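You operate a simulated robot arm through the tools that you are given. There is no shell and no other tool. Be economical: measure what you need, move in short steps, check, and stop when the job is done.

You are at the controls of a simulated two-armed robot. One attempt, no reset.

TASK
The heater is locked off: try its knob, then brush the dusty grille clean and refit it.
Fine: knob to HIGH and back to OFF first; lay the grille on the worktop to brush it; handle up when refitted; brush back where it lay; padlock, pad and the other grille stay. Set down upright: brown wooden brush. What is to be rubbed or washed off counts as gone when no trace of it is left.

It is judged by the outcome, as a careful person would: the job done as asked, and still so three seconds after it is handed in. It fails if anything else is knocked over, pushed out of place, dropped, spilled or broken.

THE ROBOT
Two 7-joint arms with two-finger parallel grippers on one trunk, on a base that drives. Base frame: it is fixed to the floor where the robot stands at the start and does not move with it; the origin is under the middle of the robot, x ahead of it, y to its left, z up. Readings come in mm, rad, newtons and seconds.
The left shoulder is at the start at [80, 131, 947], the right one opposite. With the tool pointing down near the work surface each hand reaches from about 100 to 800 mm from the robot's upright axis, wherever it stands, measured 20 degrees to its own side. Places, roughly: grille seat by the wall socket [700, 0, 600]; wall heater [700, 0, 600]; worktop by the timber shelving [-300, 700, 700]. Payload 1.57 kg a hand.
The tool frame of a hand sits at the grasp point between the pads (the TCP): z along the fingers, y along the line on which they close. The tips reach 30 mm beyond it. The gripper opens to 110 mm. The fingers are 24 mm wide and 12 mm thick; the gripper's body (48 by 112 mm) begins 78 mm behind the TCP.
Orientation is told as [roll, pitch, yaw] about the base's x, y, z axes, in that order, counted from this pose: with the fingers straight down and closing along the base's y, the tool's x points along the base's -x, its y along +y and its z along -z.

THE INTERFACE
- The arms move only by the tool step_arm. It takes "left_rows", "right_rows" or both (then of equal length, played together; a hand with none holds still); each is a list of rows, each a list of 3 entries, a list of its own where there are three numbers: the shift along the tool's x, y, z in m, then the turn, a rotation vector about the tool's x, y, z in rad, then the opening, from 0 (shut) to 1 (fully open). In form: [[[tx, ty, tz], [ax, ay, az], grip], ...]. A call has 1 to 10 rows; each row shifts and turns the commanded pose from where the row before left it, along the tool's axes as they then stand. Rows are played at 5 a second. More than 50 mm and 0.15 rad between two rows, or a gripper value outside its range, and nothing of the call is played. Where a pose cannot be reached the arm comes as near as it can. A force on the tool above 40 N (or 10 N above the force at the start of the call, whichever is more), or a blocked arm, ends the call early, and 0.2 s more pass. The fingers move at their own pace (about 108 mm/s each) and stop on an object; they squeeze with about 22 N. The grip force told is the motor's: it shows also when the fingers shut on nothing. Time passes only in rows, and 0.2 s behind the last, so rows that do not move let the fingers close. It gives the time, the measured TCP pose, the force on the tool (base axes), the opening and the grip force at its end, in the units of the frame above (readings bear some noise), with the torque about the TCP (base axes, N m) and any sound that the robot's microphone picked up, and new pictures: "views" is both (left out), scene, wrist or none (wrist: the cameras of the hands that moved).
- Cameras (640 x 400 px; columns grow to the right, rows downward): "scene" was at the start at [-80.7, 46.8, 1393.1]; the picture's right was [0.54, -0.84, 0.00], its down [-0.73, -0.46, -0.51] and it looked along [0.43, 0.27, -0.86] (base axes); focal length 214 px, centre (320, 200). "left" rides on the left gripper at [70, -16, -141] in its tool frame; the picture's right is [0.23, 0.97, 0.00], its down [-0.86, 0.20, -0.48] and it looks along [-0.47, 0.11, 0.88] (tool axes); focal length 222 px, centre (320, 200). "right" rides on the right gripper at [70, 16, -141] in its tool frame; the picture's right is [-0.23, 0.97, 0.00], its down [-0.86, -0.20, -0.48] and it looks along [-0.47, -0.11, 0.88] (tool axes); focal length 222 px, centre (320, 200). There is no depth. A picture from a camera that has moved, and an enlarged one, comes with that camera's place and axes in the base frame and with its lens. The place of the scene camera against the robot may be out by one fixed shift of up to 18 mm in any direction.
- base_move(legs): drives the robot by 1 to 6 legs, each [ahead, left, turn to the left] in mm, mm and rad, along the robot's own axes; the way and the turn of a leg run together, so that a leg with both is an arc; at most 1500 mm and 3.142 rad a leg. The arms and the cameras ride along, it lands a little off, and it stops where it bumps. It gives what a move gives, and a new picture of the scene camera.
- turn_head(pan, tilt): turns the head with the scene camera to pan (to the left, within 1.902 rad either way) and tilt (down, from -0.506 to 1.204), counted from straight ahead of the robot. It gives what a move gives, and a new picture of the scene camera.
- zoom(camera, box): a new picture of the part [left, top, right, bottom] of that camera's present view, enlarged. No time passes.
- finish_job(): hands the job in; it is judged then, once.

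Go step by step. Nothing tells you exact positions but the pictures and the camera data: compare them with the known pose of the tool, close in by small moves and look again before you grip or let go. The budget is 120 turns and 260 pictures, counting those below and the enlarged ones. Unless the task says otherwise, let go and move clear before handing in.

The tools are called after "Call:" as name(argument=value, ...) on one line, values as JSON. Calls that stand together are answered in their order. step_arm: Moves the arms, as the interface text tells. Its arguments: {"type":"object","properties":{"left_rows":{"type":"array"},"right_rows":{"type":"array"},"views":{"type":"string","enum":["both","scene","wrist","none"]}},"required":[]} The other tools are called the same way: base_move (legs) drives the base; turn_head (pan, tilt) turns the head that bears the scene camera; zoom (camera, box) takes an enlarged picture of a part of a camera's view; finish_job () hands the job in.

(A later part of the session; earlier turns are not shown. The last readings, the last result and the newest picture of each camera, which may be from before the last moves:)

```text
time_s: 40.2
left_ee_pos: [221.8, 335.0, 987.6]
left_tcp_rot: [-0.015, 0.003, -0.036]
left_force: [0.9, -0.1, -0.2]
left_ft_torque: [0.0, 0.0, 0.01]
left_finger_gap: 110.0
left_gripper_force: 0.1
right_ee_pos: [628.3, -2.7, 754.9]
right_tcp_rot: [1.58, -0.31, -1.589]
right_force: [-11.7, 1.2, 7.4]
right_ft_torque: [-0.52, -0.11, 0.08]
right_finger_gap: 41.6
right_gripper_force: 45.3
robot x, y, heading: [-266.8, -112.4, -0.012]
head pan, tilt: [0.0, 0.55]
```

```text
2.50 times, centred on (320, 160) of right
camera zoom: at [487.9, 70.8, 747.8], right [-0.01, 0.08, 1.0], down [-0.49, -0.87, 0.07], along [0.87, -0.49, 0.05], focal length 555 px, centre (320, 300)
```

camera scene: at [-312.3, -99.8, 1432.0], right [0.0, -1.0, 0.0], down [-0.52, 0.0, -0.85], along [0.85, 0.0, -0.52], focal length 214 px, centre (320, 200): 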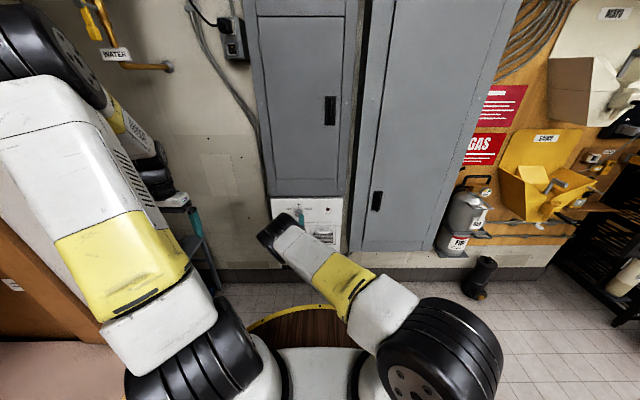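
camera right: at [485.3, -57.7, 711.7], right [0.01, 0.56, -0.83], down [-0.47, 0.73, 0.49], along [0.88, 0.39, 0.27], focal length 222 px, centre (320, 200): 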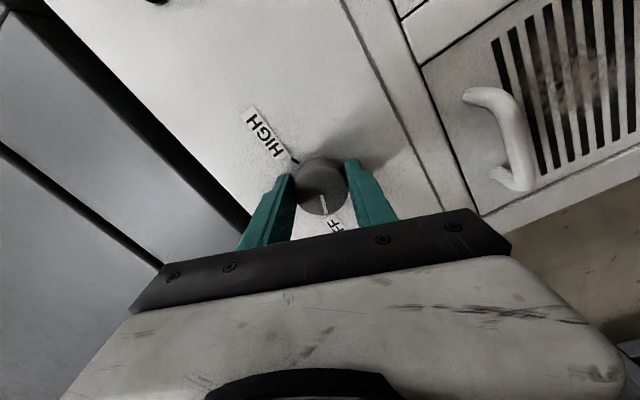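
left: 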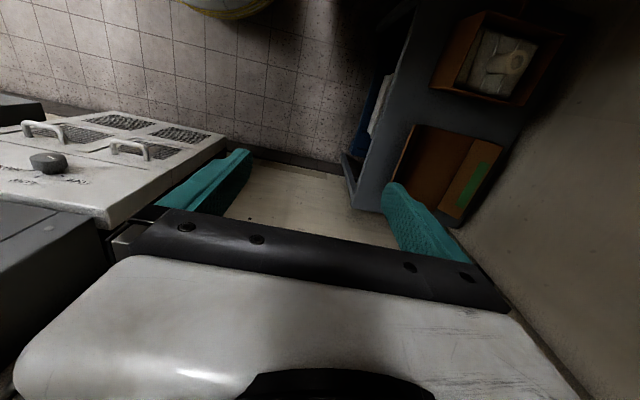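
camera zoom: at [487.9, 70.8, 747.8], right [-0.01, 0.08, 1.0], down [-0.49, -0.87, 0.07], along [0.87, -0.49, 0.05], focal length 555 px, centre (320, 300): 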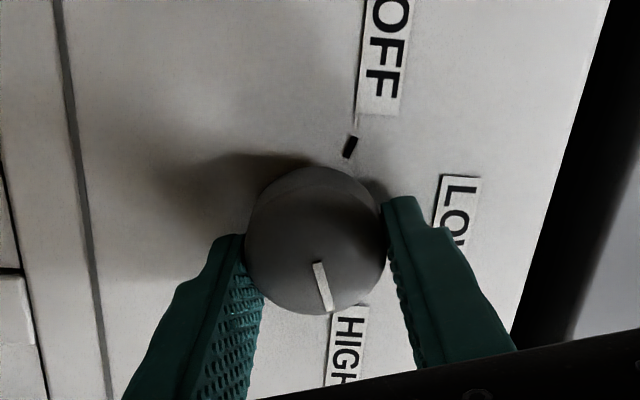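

Pointer at about -73°: HIGH is truly reached now. Back to OFF.

Call:
step_arm(right_rows=[[[0, 0, 0], [0, 0, -0.142], 0.0], [[0, 0, 0], [0, 0, -0.142], 0.0], [[0, 0, 0], [0, 0, -0.142], 0.0], [[0, 0, 0], [0, 0, -0.142], 0.0], [[0, 0, 0], [0, 0, -0.142], 0.0], [[0, 0, 0], [0, 0, -0.142], 0.0], [[0, 0, 0], [0, 0, -0.142], 0.0], [[0, 0, 0], [0, 0, -0.142], 0.0], [[0, 0, 0], [0, 0, -0.142], 0.0]], views="none")

Call:
step_arm(right_rows=[[[0, 0, 0], [0, 0, -0.142], 0.0], [[0, 0, 0], [0, 0, -0.142], 0.0], [[0, 0, 0], [0, 0, -0.142], 0.0], [[0, 0, 0], [0, 0, -0.142], 0.0], [[0, 0, 0], [0, 0, -0.142], 0.0], [[0, 0, 0], [0, 0, -0.142], 0.0], [[0, 0, 0], [0, 0, -0.142], 0.0], [[0, 0, 0], [0, 0, -0.142], 0.0], [[0, 0, 0], [0, 0, -0.142], 0.0], [[0, 0, 0], [0, 0, 0], 0.0]], views="none")

Call:
zoom(camera="right", box=[200, 80, 440, 240])

```text
time_s: 42.2
left_ee_pos: [222.7, 336.8, 987.3]
left_tcp_rot: [-0.014, 0.004, -0.036]
left_force: [-0.2, -0.5, -0.8]
left_ft_torque: [0.01, 0.01, 0.03]
left_finger_gap: 109.8
left_gripper_force: 0.1
right_ee_pos: [627.8, 3.3, 753.9]
right_tcp_rot: [-1.826, -1.546, 1.82]
right_force: [20.9, 19.0, 14.2]
right_ft_torque: [0.04, -1.03, 1.22]
right_finger_gap: 40.4
right_gripper_force: 45.2
robot x, y, heading: [-268.0, -107.8, -0.005]
head pan, tilt: [0.0, 0.55]
```

```text
time_s: 44.4
left_ee_pos: [221.7, 334.2, 986.9]
left_tcp_rot: [-0.015, 0.004, -0.037]
left_force: [-0.2, -0.3, 0.0]
left_ft_torque: [0.0, -0.01, -0.01]
left_finger_gap: 110.3
left_gripper_force: 0.1
right_ee_pos: [626.5, -4.8, 749.6]
right_tcp_rot: [-1.571, -0.268, 1.557]
right_force: [-10.6, -4.1, 3.8]
right_ft_torque: [0.35, -0.05, 0.44]
right_finger_gap: 41.5
right_gripper_force: 45.4
robot x, y, heading: [-264.5, -109.2, -0.004]
head pan, tilt: [0.0, 0.55]
```

```text
2.50 times, centred on (320, 160) of right
camera zoom: at [484.4, -64.3, 716.8], right [0.01, 0.48, -0.88], down [-0.47, 0.78, 0.42], along [0.88, 0.41, 0.23], focal length 555 px, centre (320, 300)
```

zoom: 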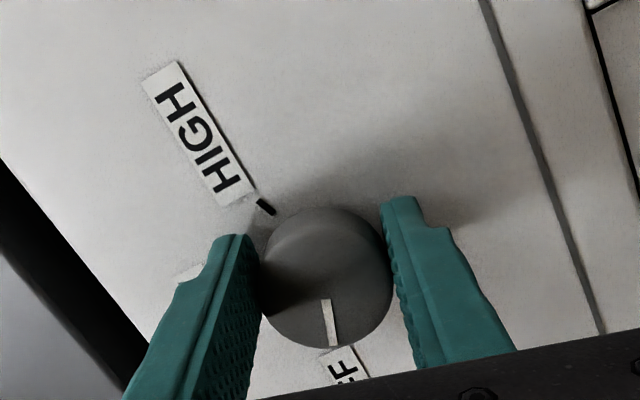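

At the OFF stop. I release and back off, then check the pointer and the grilles.

Call:
step_arm(right_rows=[[[0, 0, 0], [0, 0, 0], 0.45], [[0, 0, 0], [0, 0, 0], 0.7]], views="none")

Call:
step_arm(right_rows=[[[0, 0, -0.02], [0, 0, 0], 0.7], [[0, 0, -0.04], [0, 0, 0.15], 0.7], [[0, 0, -0.04], [0, 0, 0.15], 0.7], [[0, 0, -0.04], [0, 0, 0.15], 0.7], [[0, 0, -0.02], [0, 0, 0.15], 0.7], [[0, 0, 0], [0, 0, 0.15], 0.7], [[0, 0, 0], [0, 0, 0.15], 0.6], [[0, 0, 0], [0, 0, 0.15], 0.6], [[0, 0, 0], [0, 0, 0.15], 0.6], [[0, 0, 0], [0, 0, 0.1], 0.6]], views="wrist")

Call:
zoom(camera="right", box=[160, 0, 560, 250])

```text
time_s: 45.0
left_ee_pos: [222.0, 334.6, 987.4]
left_tcp_rot: [-0.013, 0.003, -0.038]
left_force: [0.5, -0.2, 0.2]
left_ft_torque: [0.0, 0.0, 0.01]
left_finger_gap: 109.9
left_gripper_force: 0.0
right_ee_pos: [627.0, -0.1, 751.0]
right_tcp_rot: [-1.575, -0.27, 1.561]
right_force: [-0.5, -1.0, -0.8]
right_ft_torque: [-0.02, 0.0, -0.01]
right_finger_gap: 76.7
right_gripper_force: 0.0
robot x, y, heading: [-261.2, -113.8, -0.004]
head pan, tilt: [0.0, 0.55]
```

```text
time_s: 47.2
left_ee_pos: [221.1, 334.6, 987.3]
left_tcp_rot: [-0.015, 0.004, -0.037]
left_force: [-0.7, -0.5, 0.4]
left_ft_torque: [-0.01, -0.04, 0.03]
left_finger_gap: 109.8
left_gripper_force: 0.1
right_ee_pos: [465.5, 2.5, 751.6]
right_tcp_rot: [2.651, -1.564, -2.66]
right_force: [0.3, 0.4, 0.3]
right_ft_torque: [-0.02, 0.02, 0.04]
right_finger_gap: 66.2
right_gripper_force: 0.1
robot x, y, heading: [-263.3, -108.6, -0.0]
head pan, tilt: [0.0, 0.55]
camera right: at [326.2, 20.3, 681.9], right [0.01, 0.97, 0.23], down [-0.48, -0.2, 0.85], along [0.88, -0.12, 0.47], focal length 222 px, centre (320, 200)
```

right: 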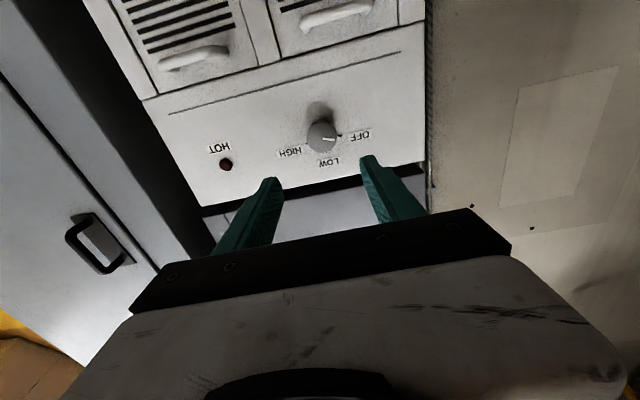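

```text
1.60 times, centred on (360, 125) of right
camera zoom: at [326.2, 20.3, 681.9], right [0.01, 0.97, 0.23], down [-0.48, -0.2, 0.85], along [0.88, -0.12, 0.47], focal length 355 px, centre (256, 320)
```

zoom: 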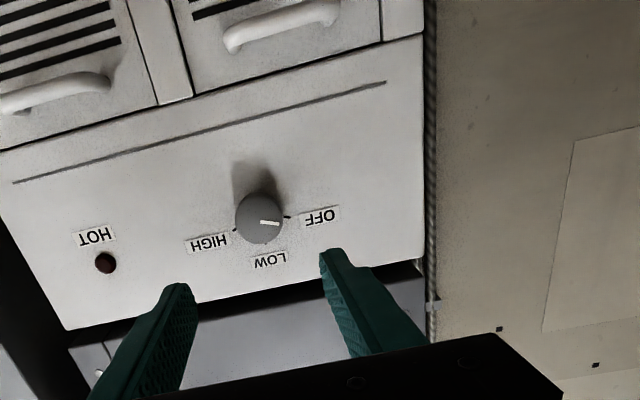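

The knob is at OFF. Next I look at the grilles by lowering the hand.

Call:
step_arm(right_rows=[[[0.045, 0.0, 0.0], [0, 0, 0], 0.8], [[0.045, 0.01, 0], [0, 0, 0], 0.8], [[0.045, 0.01, 0], [0, 0, 0], 0.8], [[0.02, 0, 0], [0, 0, 0], 0.8], [[0, 0, 0], [0, 0, 0], 0.8]], views="wrist")

Call:
zoom(camera="right", box=[160, 0, 560, 250])

```text
time_s: 48.4
left_ee_pos: [222.0, 336.1, 987.1]
left_tcp_rot: [-0.014, 0.004, -0.037]
left_force: [0.2, -0.6, -0.4]
left_ft_torque: [0.02, -0.03, -0.01]
left_finger_gap: 110.0
left_gripper_force: 0.1
right_ee_pos: [466.7, 23.4, 595.5]
right_tcp_rot: [-3.109, -1.569, 3.099]
right_force: [-0.1, -0.1, 0.6]
right_ft_torque: [0.03, -0.02, 0.02]
right_finger_gap: 88.1
right_gripper_force: 0.0
robot x, y, heading: [-265.4, -112.5, -0.004]
head pan, tilt: [0.0, 0.55]
camera right: at [326.6, 40.6, 527.2], right [0.01, 0.97, 0.23], down [-0.48, -0.19, 0.85], along [0.88, -0.12, 0.47], focal length 222 px, centre (320, 200)
```

right: 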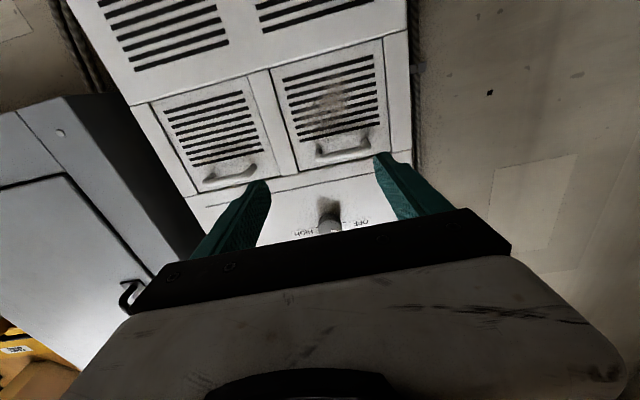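

```text
1.60 times, centred on (360, 125) of right
camera zoom: at [326.6, 40.6, 527.2], right [0.01, 0.97, 0.23], down [-0.48, -0.19, 0.85], along [0.88, -0.12, 0.47], focal length 355 px, centre (256, 320)
```

zoom: 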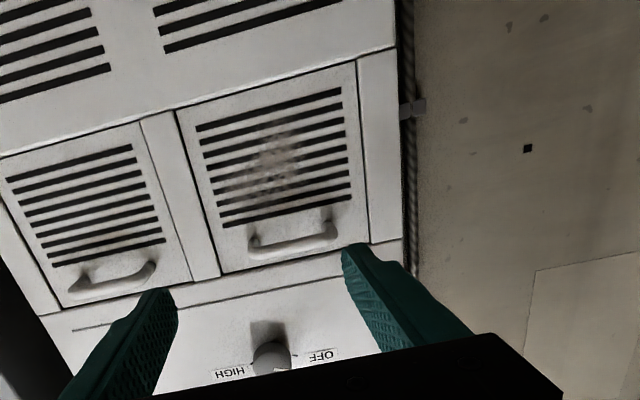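

The dusty grille spans y -27..122, z 502..652, with its handle bar near (643, 48, 620). I turn the hand by -90° so the fingers close above and below the bar.

Call:
step_arm(right_rows=[[[-0.025, 0.025, 0.0], [0, 0, -0.15], 0.5], [[0, 0, 0], [0, 0, -0.15], 0.5], [[0, 0, 0], [0, 0, -0.15], 0.5], [[0, 0, 0], [0, 0, -0.15], 0.5], [[0, 0, 0], [0, 0, -0.15], 0.5], [[0, 0, 0], [0, 0, -0.15], 0.5], [[0, 0, 0], [0, 0, -0.15], 0.5], [[0, 0, 0], [0, 0, -0.15], 0.5], [[0, 0, 0.04], [0, 0, -0.15], 0.5], [[0, 0, 0.04], [0, 0, -0.15], 0.5]], views="none")

Call:
step_arm(right_rows=[[[0, 0, 0.0], [0, 0, -0.07], 0.5], [[0, 0, 0.0], [0, 0, 0], 0.5]], views="wrist")

Call:
zoom(camera="right", box=[200, 50, 520, 250])

```text
time_s: 50.6
left_ee_pos: [222.2, 336.7, 987.4]
left_tcp_rot: [-0.014, 0.006, -0.036]
left_force: [0.7, -0.5, 0.7]
left_ft_torque: [0.0, 0.02, 0.0]
left_finger_gap: 110.0
left_gripper_force: 0.0
right_ee_pos: [503.2, 44.2, 636.0]
right_tcp_rot: [-1.574, -0.07, 1.56]
right_force: [-0.3, 0.3, 0.6]
right_ft_torque: [-0.01, 0.03, 0.0]
right_finger_gap: 54.8
right_gripper_force: 0.0
right hand out of reach, approached as far as the arm can: row 9, 10
robot x, y, heading: [-262.2, -111.4, -0.001]
head pan, tilt: [0.0, 0.55]
```

```text
time_s: 51.2
left_ee_pos: [222.5, 335.6, 987.9]
left_tcp_rot: [-0.013, 0.003, -0.036]
left_force: [0.4, 0.0, -0.1]
left_ft_torque: [0.03, 0.03, 0.0]
left_finger_gap: 109.7
left_gripper_force: 0.1
right_ee_pos: [501.9, 44.2, 635.4]
right_tcp_rot: [-1.574, 0.0, 1.559]
right_force: [-0.1, 0.4, -0.1]
right_ft_torque: [-0.01, -0.01, 0.02]
right_finger_gap: 55.1
right_gripper_force: 0.0
robot x, y, heading: [-267.3, -111.8, -0.001]
head pan, tilt: [0.0, 0.55]
camera right: at [360.2, -24.5, 620.1], right [0.01, 0.23, -0.97], down [-0.47, 0.86, 0.2], along [0.88, 0.46, 0.11], focal length 222 px, centre (320, 200)
```

right: 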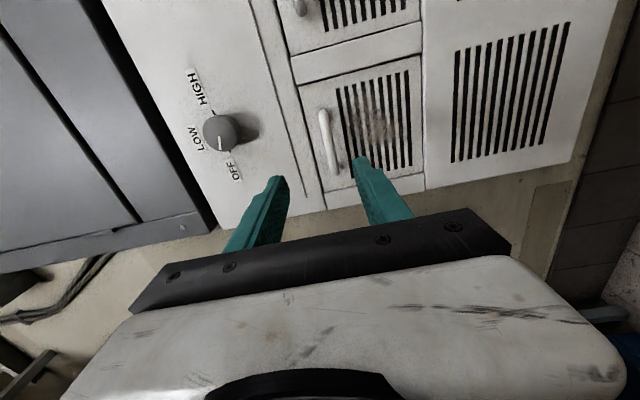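

```text
2.00 times, centred on (360, 150) of right
camera zoom: at [360.2, -24.5, 620.1], right [0.01, 0.23, -0.97], down [-0.47, 0.86, 0.2], along [0.88, 0.46, 0.11], focal length 444 px, centre (240, 300)
```

zoom: 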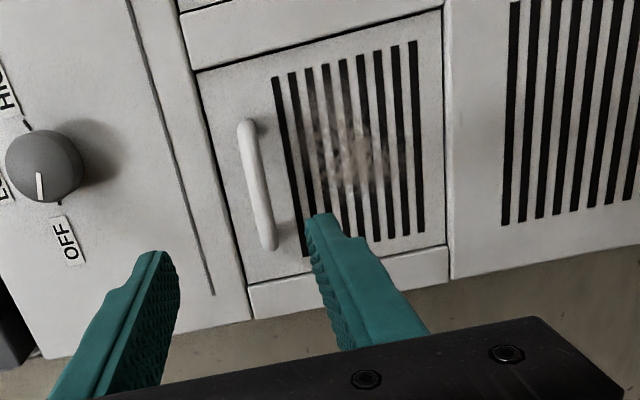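

The hand is at its reach limit here, so I pull it back a little and drive 130 mm nearer.

Call:
step_arm(right_rows=[[[0, 0, -0.045], [0, 0, 0], 0.5], [[0, 0, -0.045], [0, 0, 0], 0.5], [[0, 0, 0], [0, 0, 0], 0.5]], views="none")

Call:
base_move(legs=[[130, 0, 0]])

Call:
zoom(camera="right", box=[160, 0, 560, 250])

```text
time_s: 52.0
left_ee_pos: [221.6, 335.8, 986.7]
left_tcp_rot: [-0.014, 0.003, -0.038]
left_force: [0.7, -0.5, 1.4]
left_ft_torque: [-0.02, -0.02, 0.02]
left_finger_gap: 109.7
left_gripper_force: 0.1
right_ee_pos: [411.7, 45.0, 633.7]
right_tcp_rot: [-1.574, -0.001, 1.562]
right_force: [0.3, -0.5, 0.9]
right_ft_torque: [0.02, -0.03, 0.02]
right_finger_gap: 55.1
right_gripper_force: 0.1
robot x, y, heading: [-262.1, -111.8, -0.001]
head pan, tilt: [0.0, 0.55]
```

```text
time_s: 53.2
left_ee_pos: [352.3, 335.0, 987.0]
left_tcp_rot: [-0.015, 0.003, -0.036]
left_force: [-0.5, 0.2, 1.2]
left_ft_torque: [0.02, 0.01, -0.03]
left_finger_gap: 109.9
left_gripper_force: 0.0
right_ee_pos: [541.8, 42.8, 634.9]
right_tcp_rot: [-1.574, -0.001, 1.561]
right_force: [0.5, -0.2, -0.1]
right_ft_torque: [0.03, -0.03, -0.03]
right_finger_gap: 54.9
right_gripper_force: 0.1
robot x, y, heading: [-133.3, -110.9, -0.001]
head pan, tilt: [0.0, 0.55]
camera scene: at [-181.7, -100.5, 1432.0], right [0.0, -1.0, 0.0], down [-0.52, 0.0, -0.85], along [0.85, 0.0, -0.52], focal length 214 px, centre (320, 200)
```

scene: 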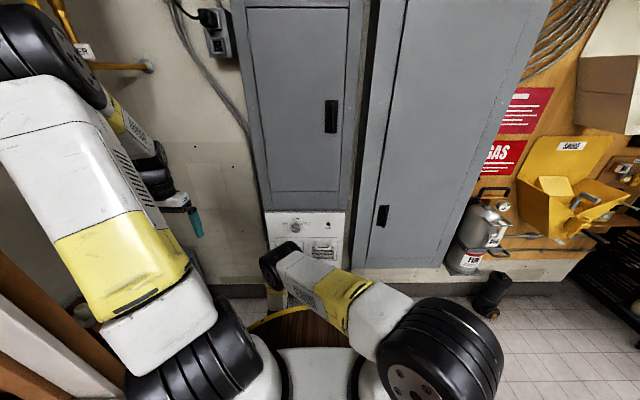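

```text
1.60 times, centred on (360, 125) of right
camera zoom: at [401.5, -24.4, 618.8], right [0.01, 0.23, -0.97], down [-0.47, 0.86, 0.2], along [0.88, 0.46, 0.11], focal length 355 px, centre (256, 320)
```

zoom: 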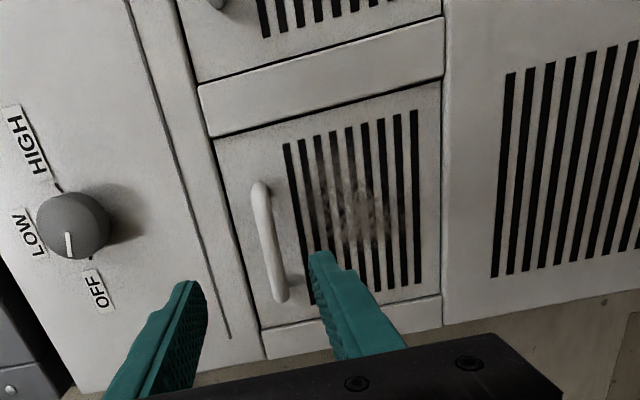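

I align (bar at z≈626, y≈46) and approach.

Call:
step_arm(right_rows=[[[-0.004, 0.009, 0], [0, 0, 0], 0.5], [[0, 0, 0.03], [0, 0, 0], 0.5], [[0, 0, 0.025], [0, 0, 0], 0.5], [[0, 0, 0], [0, 0, 0], 0.5]], views="wrist")

Call:
zoom(camera="right", box=[200, 80, 440, 230])

```text
time_s: 54.2
left_ee_pos: [351.4, 335.1, 987.5]
left_tcp_rot: [-0.014, 0.004, -0.036]
left_force: [-0.3, 0.0, 0.7]
left_ft_torque: [0.01, -0.01, -0.01]
left_finger_gap: 109.9
left_gripper_force: 0.1
right_ee_pos: [598.0, 47.7, 625.2]
right_tcp_rot: [-1.574, 0.0, 1.559]
right_force: [0.1, 0.1, -0.2]
right_ft_torque: [0.0, -0.02, 0.0]
right_finger_gap: 54.9
right_gripper_force: 0.0
robot x, y, heading: [-133.6, -110.0, -0.011]
head pan, tilt: [0.0, 0.55]
camera right: at [456.6, -20.6, 609.4], right [0.01, 0.23, -0.97], down [-0.47, 0.86, 0.2], along [0.88, 0.46, 0.11], focal length 222 px, centre (320, 200)
```

right: 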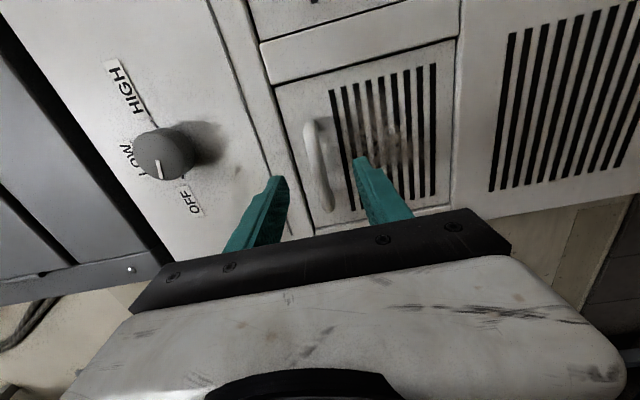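

```text
2.67 times, centred on (320, 155) of right
camera zoom: at [456.6, -20.6, 609.4], right [0.01, 0.23, -0.97], down [-0.47, 0.86, 0.2], along [0.88, 0.46, 0.11], focal length 592 px, centre (320, 320)
```

zoom: 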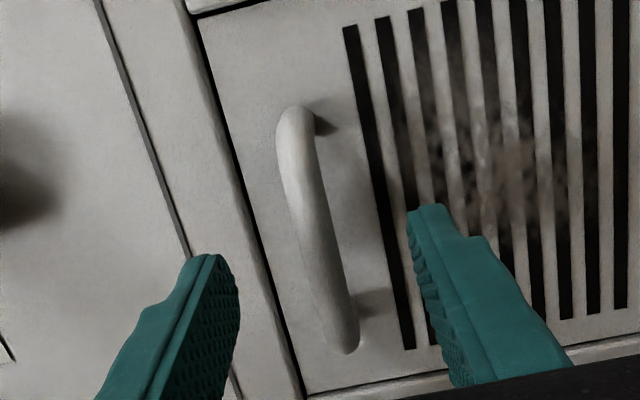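

The bar runs between the fingers. I go forward 32 mm and close.

Call:
step_arm(right_rows=[[[0, 0, 0.02], [0, 0, 0], 0.5], [[0, 0, 0.013], [0, 0, 0], 0.5], [[0, 0, 0], [0, 0, 0], 0.5], [[0, 0, 0], [0, 0, 0], 0.0], [[0, 0, 0], [0, 0, 0], 0.0]], views="wrist")

```text
time_s: 55.5
left_ee_pos: [352.5, 334.0, 986.3]
left_tcp_rot: [-0.015, 0.002, -0.035]
left_force: [0.3, 0.0, 0.8]
left_ft_torque: [0.03, -0.03, 0.0]
left_finger_gap: 110.1
left_gripper_force: 0.0
right_ee_pos: [630.2, 48.4, 624.8]
right_tcp_rot: [-1.573, -0.002, 1.561]
right_force: [2.5, 1.0, -1.7]
right_ft_torque: [0.01, -0.01, 0.07]
right_finger_gap: 11.2
right_gripper_force: 22.0
robot x, y, heading: [-132.4, -111.4, -0.004]
head pan, tilt: [0.0, 0.55]
camera right: at [489.3, -20.7, 609.5], right [0.0, 0.23, -0.97], down [-0.47, 0.86, 0.2], along [0.88, 0.46, 0.11], focal length 222 px, centre (320, 200)
```

right: 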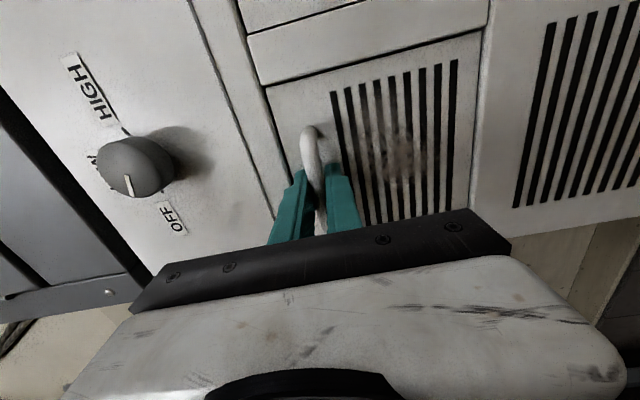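

Bar held (11 mm). Seat pose recorded: TCP (630, 48, 625). I pull straight out.

Call:
step_arm(right_rows=[[[0, 0, -0.015], [0, 0, 0], 0.0], [[0, 0, -0.02], [0, 0, 0], 0.0], [[0, 0, -0.03], [0, 0, 0], 0.0], [[0, 0, -0.03], [0, 0, 0], 0.0], [[0, 0, 0], [0, 0, 0], 0.0]], views="both")

```text
time_s: 56.6
left_ee_pos: [352.6, 333.2, 986.6]
left_tcp_rot: [-0.014, 0.003, -0.037]
left_force: [0.0, 0.2, 0.1]
left_ft_torque: [0.03, -0.03, 0.01]
left_finger_gap: 109.9
left_gripper_force: 0.1
right_ee_pos: [535.2, 48.3, 625.2]
right_tcp_rot: [-1.573, -0.001, 1.56]
right_force: [0.1, 0.0, 0.4]
right_ft_torque: [0.01, 0.06, 0.0]
right_finger_gap: 11.6
right_gripper_force: 22.2
robot x, y, heading: [-134.2, -110.8, -0.0]
head pan, tilt: [0.0, 0.55]
camera scene: at [-181.6, -100.5, 1432.1], right [0.0, -1.0, 0.0], down [-0.52, 0.0, -0.85], along [0.85, 0.0, -0.52], focal length 214 px, centre (320, 200)
camera right: at [393.9, -20.1, 609.9], right [0.01, 0.23, -0.97], down [-0.47, 0.86, 0.2], along [0.88, 0.46, 0.11], focal length 222 px, centre (320, 200)
```

scene: 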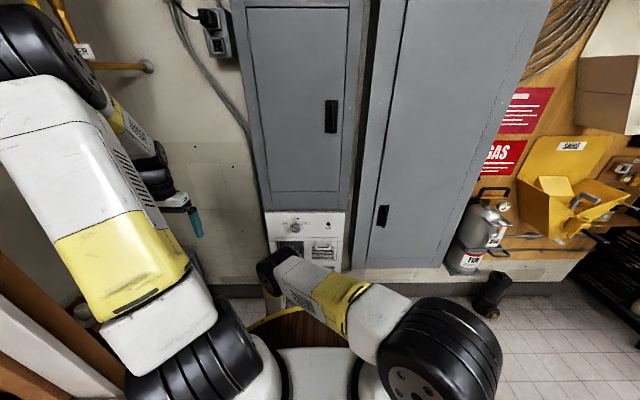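
right: 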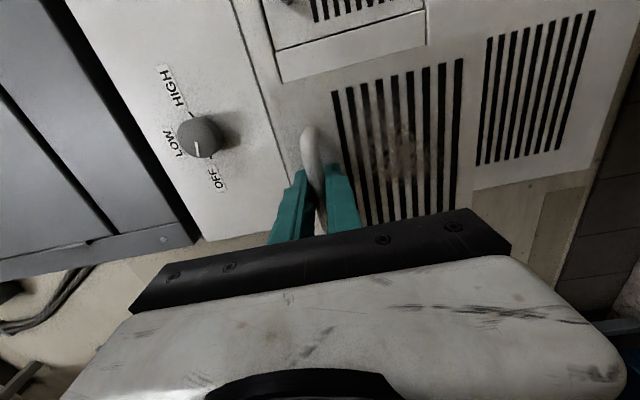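

The grille came out freely. I lift it to z≈900 with a little retraction before driving.

Call:
step_arm(right_rows=[[[0, -0.045, -0.01], [0, 0, 0], 0.0], [[0, -0.045, -0.01], [0, 0, 0], 0.0], [[0, -0.045, -0.01], [0, 0, 0], 0.0], [[0, -0.045, -0.01], [0, 0, 0], 0.0], [[0, -0.045, -0.01], [0, 0, 0], 0.0], [[0, -0.045, -0.01], [0, 0, 0], 0.0], [[0, 0, 0], [0, 0, 0], 0.0]], views="none")

Call:
step_arm(right_rows=[[[0, 0, 0], [0.14, 0, 0], 0.0], [[0, 0, 0], [0.14, 0, 0], 0.0], [[0, 0, 0], [0.14, 0, 0], 0.0], [[0, 0, 0], [0.14, 0, 0], 0.0]], views="both")

```text
time_s: 58.2
left_ee_pos: [352.6, 335.1, 987.9]
left_tcp_rot: [-0.016, 0.003, -0.037]
left_force: [-0.3, 0.2, 0.5]
left_ft_torque: [0.02, -0.05, -0.01]
left_finger_gap: 109.7
left_gripper_force: 0.1
right_ee_pos: [474.0, 48.1, 895.4]
right_tcp_rot: [-1.574, -0.001, 1.56]
right_force: [1.4, 0.1, -1.9]
right_ft_torque: [0.01, 0.08, 0.0]
right_finger_gap: 11.3
right_gripper_force: 22.2
robot x, y, heading: [-133.8, -111.4, -0.002]
head pan, tilt: [0.0, 0.55]
```

```text
time_s: 59.2
left_ee_pos: [352.1, 334.7, 987.3]
left_tcp_rot: [-0.014, 0.003, -0.037]
left_force: [0.0, 1.1, -0.7]
left_ft_torque: [0.04, 0.0, 0.02]
left_finger_gap: 110.1
left_gripper_force: 0.1
right_ee_pos: [474.3, 48.2, 896.7]
right_tcp_rot: [-2.137, -0.002, 1.56]
right_force: [0.3, 0.1, 0.1]
right_ft_torque: [-0.04, -0.02, -0.01]
right_finger_gap: 10.4
right_gripper_force: 21.4
robot x, y, heading: [-134.5, -112.2, -0.01]
head pan, tilt: [0.0, 0.55]
camera scene: at [-181.8, -100.5, 1432.0], right [0.0, -1.0, 0.0], down [-0.52, 0.0, -0.85], along [0.85, 0.0, -0.52], focal length 214 px, centre (320, 200)
camera right: at [363.9, -19.9, 807.5], right [0.52, 0.22, -0.82], down [-0.5, 0.86, -0.09], along [0.69, 0.46, 0.56], focal length 222 px, centre (320, 200)
```

scene: 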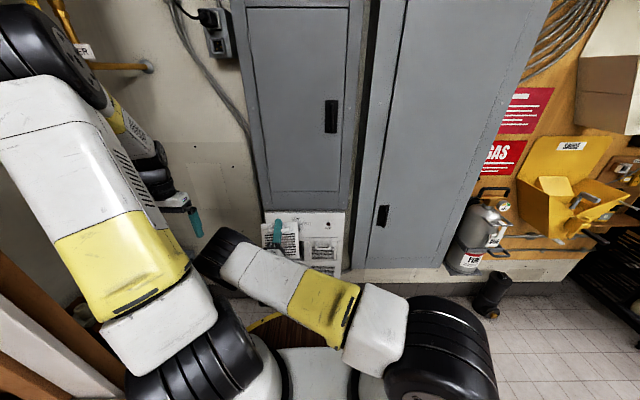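
right: 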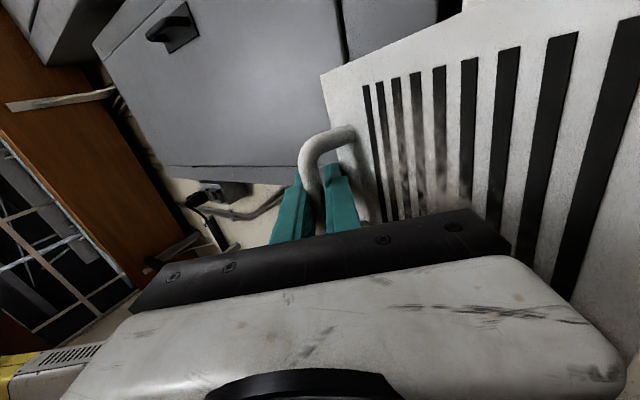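

I turned the wrong way; I reverse and pitch the hand downwards instead.

Call:
step_arm(right_rows=[[[0, 0, 0], [-0.14, 0, 0], 0.0], [[0, 0, 0], [-0.14, 0, 0], 0.0], [[0, 0, 0], [-0.14, 0, 0], 0.0], [[0, 0, 0], [-0.14, 0, 0], 0.0], [[0, 0, 0], [0, 0, 0], 0.0]], views="wrist")

```text
time_s: 60.5
left_ee_pos: [353.3, 336.0, 986.7]
left_tcp_rot: [-0.013, 0.003, -0.037]
left_force: [0.2, 0.2, -0.1]
left_ft_torque: [0.0, 0.0, 0.01]
left_finger_gap: 109.9
left_gripper_force: 0.0
right_ee_pos: [476.2, 48.2, 894.4]
right_tcp_rot: [-1.573, -0.001, 1.56]
right_force: [0.5, 0.2, -3.0]
right_ft_torque: [-0.01, -0.06, 0.0]
right_finger_gap: 11.6
right_gripper_force: 22.1
robot x, y, heading: [-136.2, -112.1, -0.006]
head pan, tilt: [0.0, 0.55]
camera right: at [333.4, -20.0, 879.4], right [0.0, 0.23, -0.97], down [-0.47, 0.86, 0.2], along [0.88, 0.46, 0.11], focal length 222 px, centre (320, 200)
```

right: 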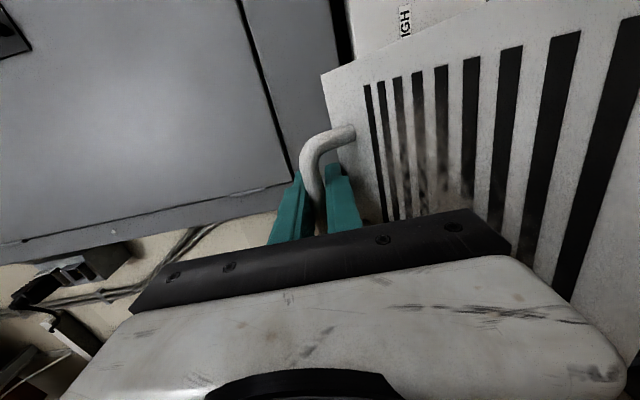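

The plate has pivoted about its bar in the grip; manageable. I pitch the hand down and look.

Call:
step_arm(right_rows=[[[0, 0, 0], [-0.1, 0, 0], 0.0], [[0, 0, 0], [-0.14, 0, 0], 0.0], [[0, 0, 0], [-0.14, 0, 0], 0.0], [[0, 0, 0], [-0.14, 0, 0], 0.0], [[0, 0, 0], [-0.14, 0, 0], 0.0], [[0, 0, 0], [-0.14, 0, 0], 0.0], [[0, 0, 0], [-0.14, 0, 0], 0.0], [[0, 0, 0], [-0.14, 0, 0], 0.0], [[0, 0, 0], [-0.14, 0, 0], 0.0], [[0, 0, 0], [0, 0, 0], 0.0]], views="both")

```text
time_s: 62.6
left_ee_pos: [352.9, 334.8, 987.9]
left_tcp_rot: [-0.015, 0.004, -0.037]
left_force: [0.1, 0.0, -0.5]
left_ft_torque: [-0.01, 0.0, 0.01]
left_finger_gap: 109.9
left_gripper_force: 0.1
right_ee_pos: [475.4, 49.5, 895.1]
right_tcp_rot: [-0.354, -0.002, 1.561]
right_force: [-0.5, 0.7, -3.0]
right_ft_torque: [-0.01, -0.13, 0.02]
right_finger_gap: 11.3
right_gripper_force: 22.1
robot x, y, heading: [-136.9, -112.8, -0.0]
head pan, tilt: [0.0, 0.55]
camera scene: at [-181.7, -100.5, 1432.1], right [0.0, -1.0, 0.0], down [-0.52, 0.0, -0.85], along [0.85, 0.0, -0.52], focal length 214 px, centre (320, 200)
camera right: at [410.6, -20.6, 1023.7], right [-0.91, 0.24, -0.34], down [0.03, 0.85, 0.52], along [0.41, 0.46, -0.79], focal length 222 px, centre (320, 200)
```

scene: 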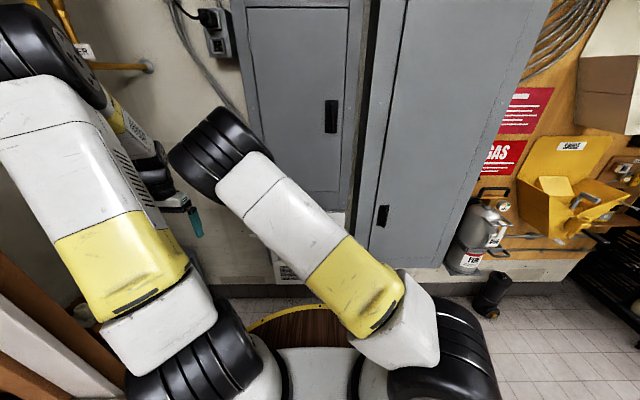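
right: 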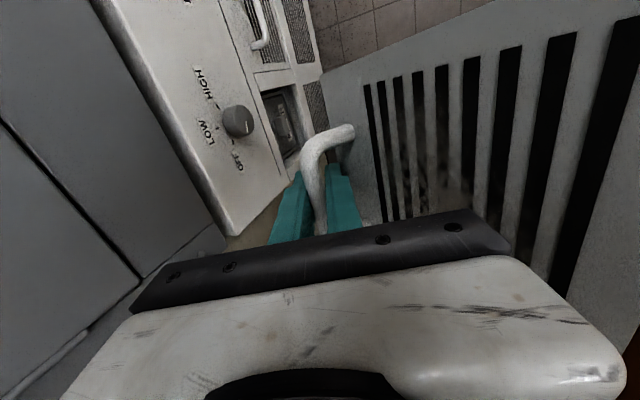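

The plate is held nearly level in the grip. I back away, then turn left to face the worktop.

Call:
base_move(legs=[[-380, -160, 0], [0, 0, 1.571]])

Call:
turn_head(pan=0.0, tilt=0.6)

```text
time_s: 69.0
left_ee_pos: [-958.2, 216.1, 986.8]
left_tcp_rot: [-0.015, 0.004, 1.534]
left_force: [0.0, 1.0, 0.5]
left_ft_torque: [0.0, 0.02, -0.01]
left_finger_gap: 109.9
left_gripper_force: 0.0
right_ee_pos: [-672.3, 339.2, 895.6]
right_tcp_rot: [-0.354, -0.003, 3.131]
right_force: [-0.4, 0.7, -1.8]
right_ft_torque: [0.17, 0.0, 0.02]
right_finger_gap: 11.2
right_gripper_force: 21.5
robot x, y, heading: [-509.5, -272.4, 1.563]
head pan, tilt: [0.0, 0.55]
camera scene: at [-511.0, -309.9, 1432.1], right [1.0, 0.0, 0.0], down [0.0, -0.52, -0.85], along [0.0, 0.85, -0.52], focal length 214 px, centre (320, 200)
```

scene: 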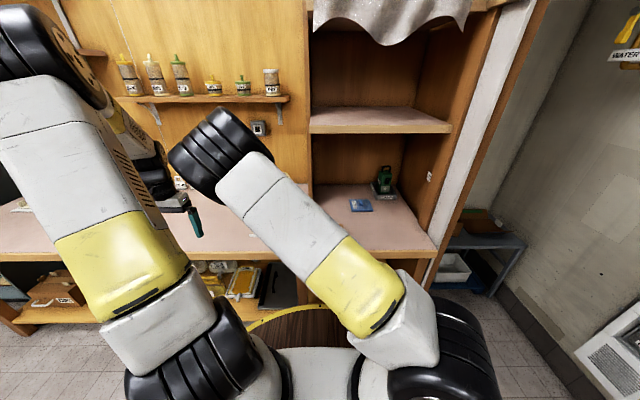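

```text
time_s: 69.6
left_ee_pos: [-958.2, 216.7, 987.0]
left_tcp_rot: [-0.014, 0.004, 1.534]
left_force: [-1.2, 0.2, 0.0]
left_ft_torque: [0.02, 0.0, -0.01]
left_finger_gap: 110.2
left_gripper_force: 0.1
right_ee_pos: [-672.4, 338.5, 896.1]
right_tcp_rot: [-0.354, -0.003, 3.132]
right_force: [-0.8, -0.1, -2.6]
right_ft_torque: [0.13, -0.02, 0.02]
right_finger_gap: 11.3
right_gripper_force: 22.1
robot x, y, heading: [-511.6, -271.5, 1.566]
head pan, tilt: [0.0, 0.6]
camera scene: at [-511.0, -311.3, 1427.6], right [1.0, 0.0, 0.0], down [0.0, -0.56, -0.83], along [0.0, 0.83, -0.56], focal length 214 px, centre (320, 200)
```

scene: 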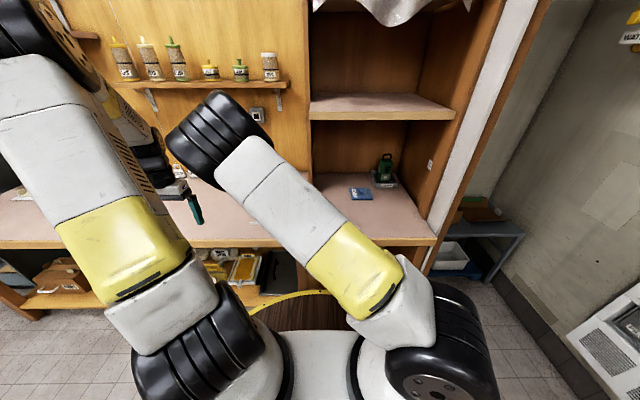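

The worktop surface seems to be near z≈745, with pad and padlock at the back. I shift the right hand to the robot's right to clear the view.

Call:
step_arm(right_rows=[[[0.045, 0, 0], [0, 0, 0], 0.0], [[0.045, 0, 0], [0, 0, 0], 0.0], [[0.045, 0, 0], [0, 0, 0], 0.0], [[0.045, 0, 0], [0, 0, 0], 0.0], [[0.045, 0, 0], [0, 0, 0], 0.0]], views="none")

Call:
base_move(legs=[[150, -200, 0]])

Call:
turn_head(pan=0.1, tilt=0.85)

```text
time_s: 70.8
left_ee_pos: [-958.7, 215.2, 987.1]
left_tcp_rot: [-0.013, 0.002, 1.534]
left_force: [-0.4, -0.4, -0.1]
left_ft_torque: [0.02, -0.08, -0.02]
left_finger_gap: 110.1
left_gripper_force: 0.0
right_ee_pos: [-448.8, 336.6, 893.1]
right_tcp_rot: [-0.356, -0.002, 3.133]
right_force: [-1.3, 0.5, -2.8]
right_ft_torque: [0.17, -0.02, -0.04]
right_finger_gap: 11.5
right_gripper_force: 21.9
robot x, y, heading: [-514.2, -270.3, 1.567]
head pan, tilt: [0.0, 0.6]
```

```text
time_s: 72.7
left_ee_pos: [-756.9, 368.2, 986.8]
left_tcp_rot: [-0.014, 0.003, 1.532]
left_force: [0.3, -0.2, -0.1]
left_ft_torque: [0.0, 0.0, -0.04]
left_finger_gap: 109.7
left_gripper_force: 0.1
right_ee_pos: [-245.3, 488.8, 893.2]
right_tcp_rot: [-0.355, -0.002, 3.129]
right_force: [0.0, 0.5, -2.1]
right_ft_torque: [0.11, -0.01, 0.06]
right_finger_gap: 11.3
right_gripper_force: 21.4
robot x, y, heading: [-314.8, -118.6, 1.568]
head pan, tilt: [0.0, 0.6]
camera scene: at [-309.8, -160.1, 1427.5], right [1.0, -0.01, 0.0], down [0.0, -0.57, -0.82], along [0.01, 0.82, -0.57], focal length 214 px, centre (320, 200)
```

scene: 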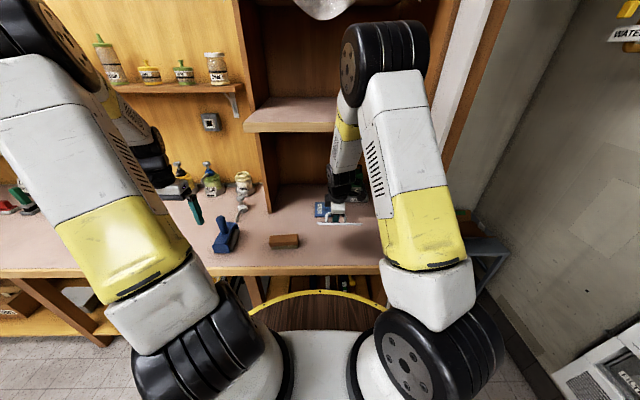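

```text
time_s: 73.4
left_ee_pos: [-755.2, 368.0, 987.7]
left_tcp_rot: [-0.016, 0.004, 1.532]
left_force: [0.2, 0.5, -0.9]
left_ft_torque: [0.0, -0.02, -0.03]
left_finger_gap: 109.8
left_gripper_force: 0.1
right_ee_pos: [-245.6, 488.4, 894.0]
right_tcp_rot: [-0.354, -0.005, 3.128]
right_force: [0.4, -0.1, -2.4]
right_ft_torque: [0.14, 0.03, 0.01]
right_finger_gap: 11.3
right_gripper_force: 21.7
robot x, y, heading: [-310.9, -119.9, 1.563]
head pan, tilt: [0.099, 0.85]
camera scene: at [-317.6, -170.5, 1406.7], right [1.0, 0.09, 0.0], down [0.07, -0.75, -0.66], along [-0.06, 0.66, -0.75], focal length 214 px, centre (320, 200)
```

scene: 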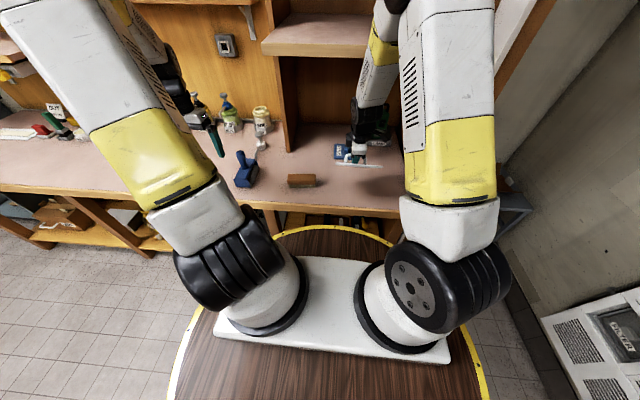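

Call:
zoom(camera="scene", box=[220, 90, 420, 215])

Call:
zoom(camera="right", box=[0, 0, 640, 400])

Call:
zoom(camera="left", box=[0, 0, 640, 400])

```text
3.20 times, centred on (320, 152) of scene
camera zoom: at [-317.6, -170.5, 1406.7], right [1.0, 0.09, 0.0], down [0.07, -0.75, -0.66], along [-0.06, 0.66, -0.75], focal length 686 px, centre (320, 352)
```

zoom: 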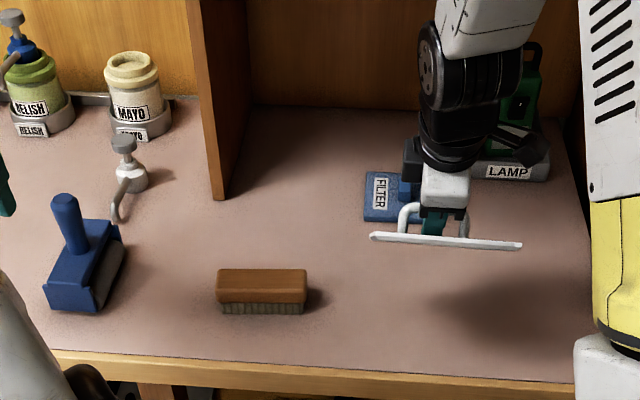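

```text
1.00 times, centred on (320, 200) of right (not enlarged: the box is as wide or as high as the picture)
camera zoom: at [-176.3, 423.3, 1022.2], right [-0.24, -0.91, -0.34], down [-0.85, 0.03, 0.52], along [-0.46, 0.41, -0.78], focal length 222 px, centre (320, 200)
```

zoom: 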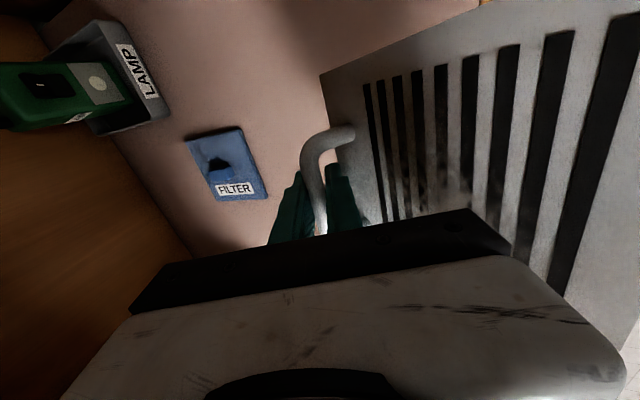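

```text
1.00 times, centred on (320, 200) of left (not enlarged: the box is as wide or as high as the picture)
camera zoom: at [-744.3, 299.2, 1130.2], right [-0.98, -0.19, -0.01], down [-0.17, 0.86, 0.47], along [-0.08, 0.47, -0.88], focal length 222 px, centre (320, 200)
```

zoom: 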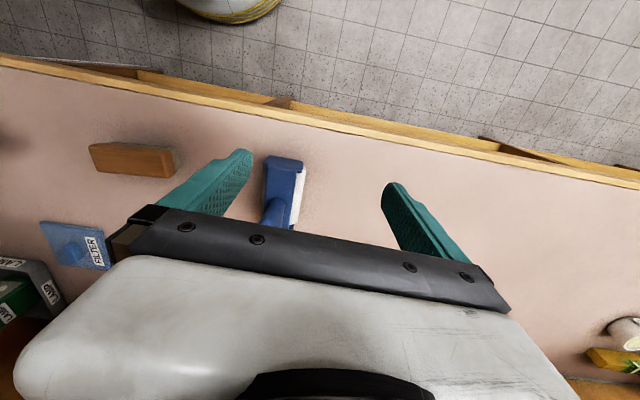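

Worktop about z≈750; brush near (-454, 476); pad (-260, 715). The plate's near edge is tilted up in the grip, so I turn the hand back a bit, move forward to a clear spot and lower.

Call:
step_arm(right_rows=[[[0, 0, 0], [0.13, 0, 0], 0.0], [[0, 0, 0], [0.13, 0, 0], 0.0], [[0, 0, 0], [0.14, 0, 0], 0.0], [[0, -0.023, 0.0215], [0, 0, 0], 0.0], [[0, -0.023, 0.0215], [0, 0, 0], 0.0], [[0, 0.02, 0.022], [0, 0, 0], 0.0], [[0, 0.02, 0.022], [0, 0, 0], 0.0], [[0, 0, 0], [0, 0, 0], 0.0]], views="both")

Call:
zoom(camera="scene", box=[260, 90, 460, 215])

```text
time_s: 75.2
left_ee_pos: [-755.7, 367.6, 988.2]
left_tcp_rot: [-0.014, 0.003, 1.533]
left_force: [-0.5, -0.4, 0.1]
left_ft_torque: [0.01, -0.01, 0.01]
left_finger_gap: 110.0
left_gripper_force: 0.1
right_ee_pos: [-246.1, 555.3, 834.4]
right_tcp_rot: [-0.757, -0.002, 3.126]
right_force: [-0.8, -0.3, -3.4]
right_ft_torque: [0.16, 0.03, 0.01]
right_finger_gap: 11.4
right_gripper_force: 22.1
robot x, y, heading: [-311.3, -115.7, 1.561]
head pan, tilt: [0.099, 0.85]
camera scene: at [-317.6, -170.6, 1406.6], right [1.0, 0.09, 0.0], down [0.07, -0.75, -0.66], along [-0.06, 0.66, -0.75], focal length 214 px, centre (320, 200)
camera right: at [-177.2, 444.6, 927.5], right [-0.24, -0.71, -0.67], down [-0.86, -0.17, 0.49], along [-0.46, 0.69, -0.56], focal length 222 px, centre (320, 200)
```

scene: 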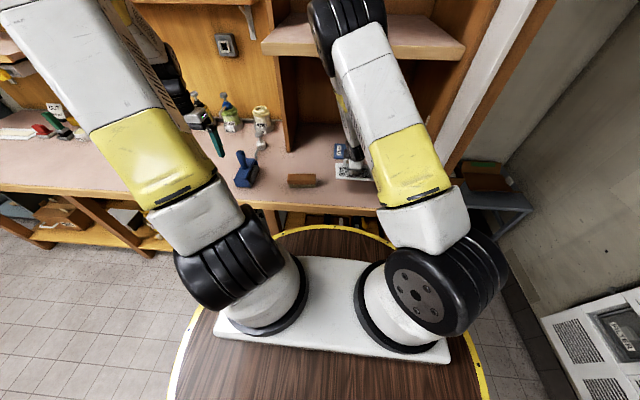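
right: 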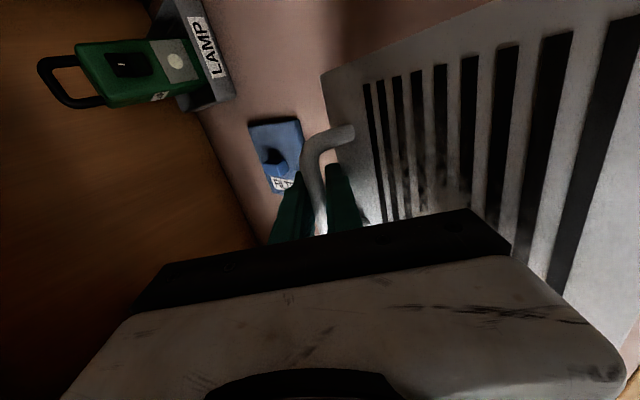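

```text
3.20 times, centred on (360, 152) of scene
camera zoom: at [-317.6, -170.6, 1406.6], right [1.0, 0.09, 0.0], down [0.07, -0.75, -0.66], along [-0.06, 0.66, -0.75], focal length 686 px, centre (192, 352)
```

zoom: 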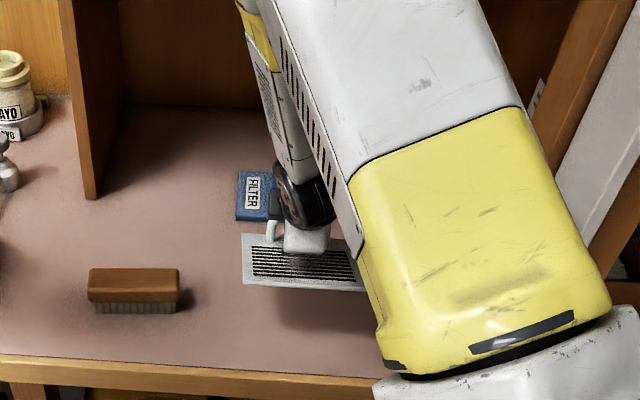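

The plate is nearly level over a clear spot. I lower until it touches.

Call:
step_arm(right_rows=[[[0, 0.0103, 0.0109], [0, 0, 0], 0.0], [[0, 0.0069, 0.0073], [0, 0, 0], 0.0], [[0, 0.0055, 0.0058], [0, 0, 0], 0.0], [[0, 0, 0], [0, 0, 0], 0.0]], views="wrist")

Call:
zoom(camera="scene", box=[300, 120, 400, 190])

```text
time_s: 76.2
left_ee_pos: [-756.2, 368.0, 987.0]
left_tcp_rot: [-0.015, 0.004, 1.532]
left_force: [-0.5, 0.6, 0.1]
left_ft_torque: [-0.01, 0.0, 0.0]
left_finger_gap: 110.1
left_gripper_force: 0.1
right_ee_pos: [-246.9, 552.0, 802.2]
right_tcp_rot: [-0.756, -0.001, 3.126]
right_force: [-0.4, -0.6, -2.2]
right_ft_torque: [0.13, -0.04, 0.02]
right_finger_gap: 11.3
right_gripper_force: 22.2
robot x, y, heading: [-310.1, -116.9, 1.567]
head pan, tilt: [0.099, 0.85]
camera right: at [-176.6, 443.3, 895.0], right [-0.24, -0.71, -0.67], down [-0.86, -0.17, 0.49], along [-0.46, 0.69, -0.56], focal length 222 px, centre (320, 200)
```

right: 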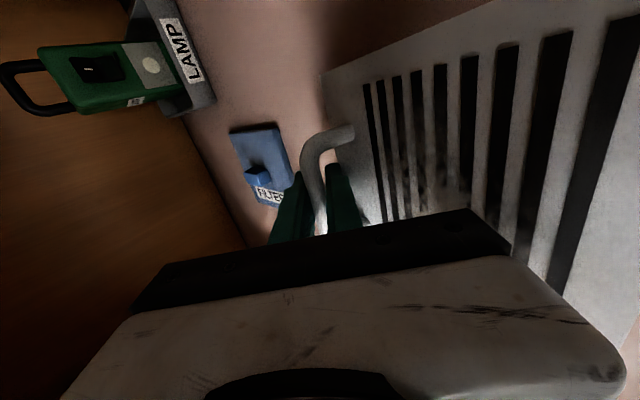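

```text
5.71 times, centred on (350, 155) of scene
camera zoom: at [-317.6, -170.6, 1406.6], right [1.0, 0.09, 0.0], down [0.07, -0.75, -0.66], along [-0.06, 0.66, -0.75], focal length 1226 px, centre (149, 457)
```

zoom: 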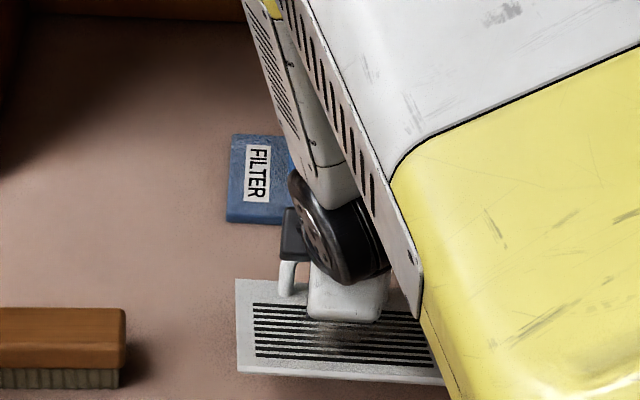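

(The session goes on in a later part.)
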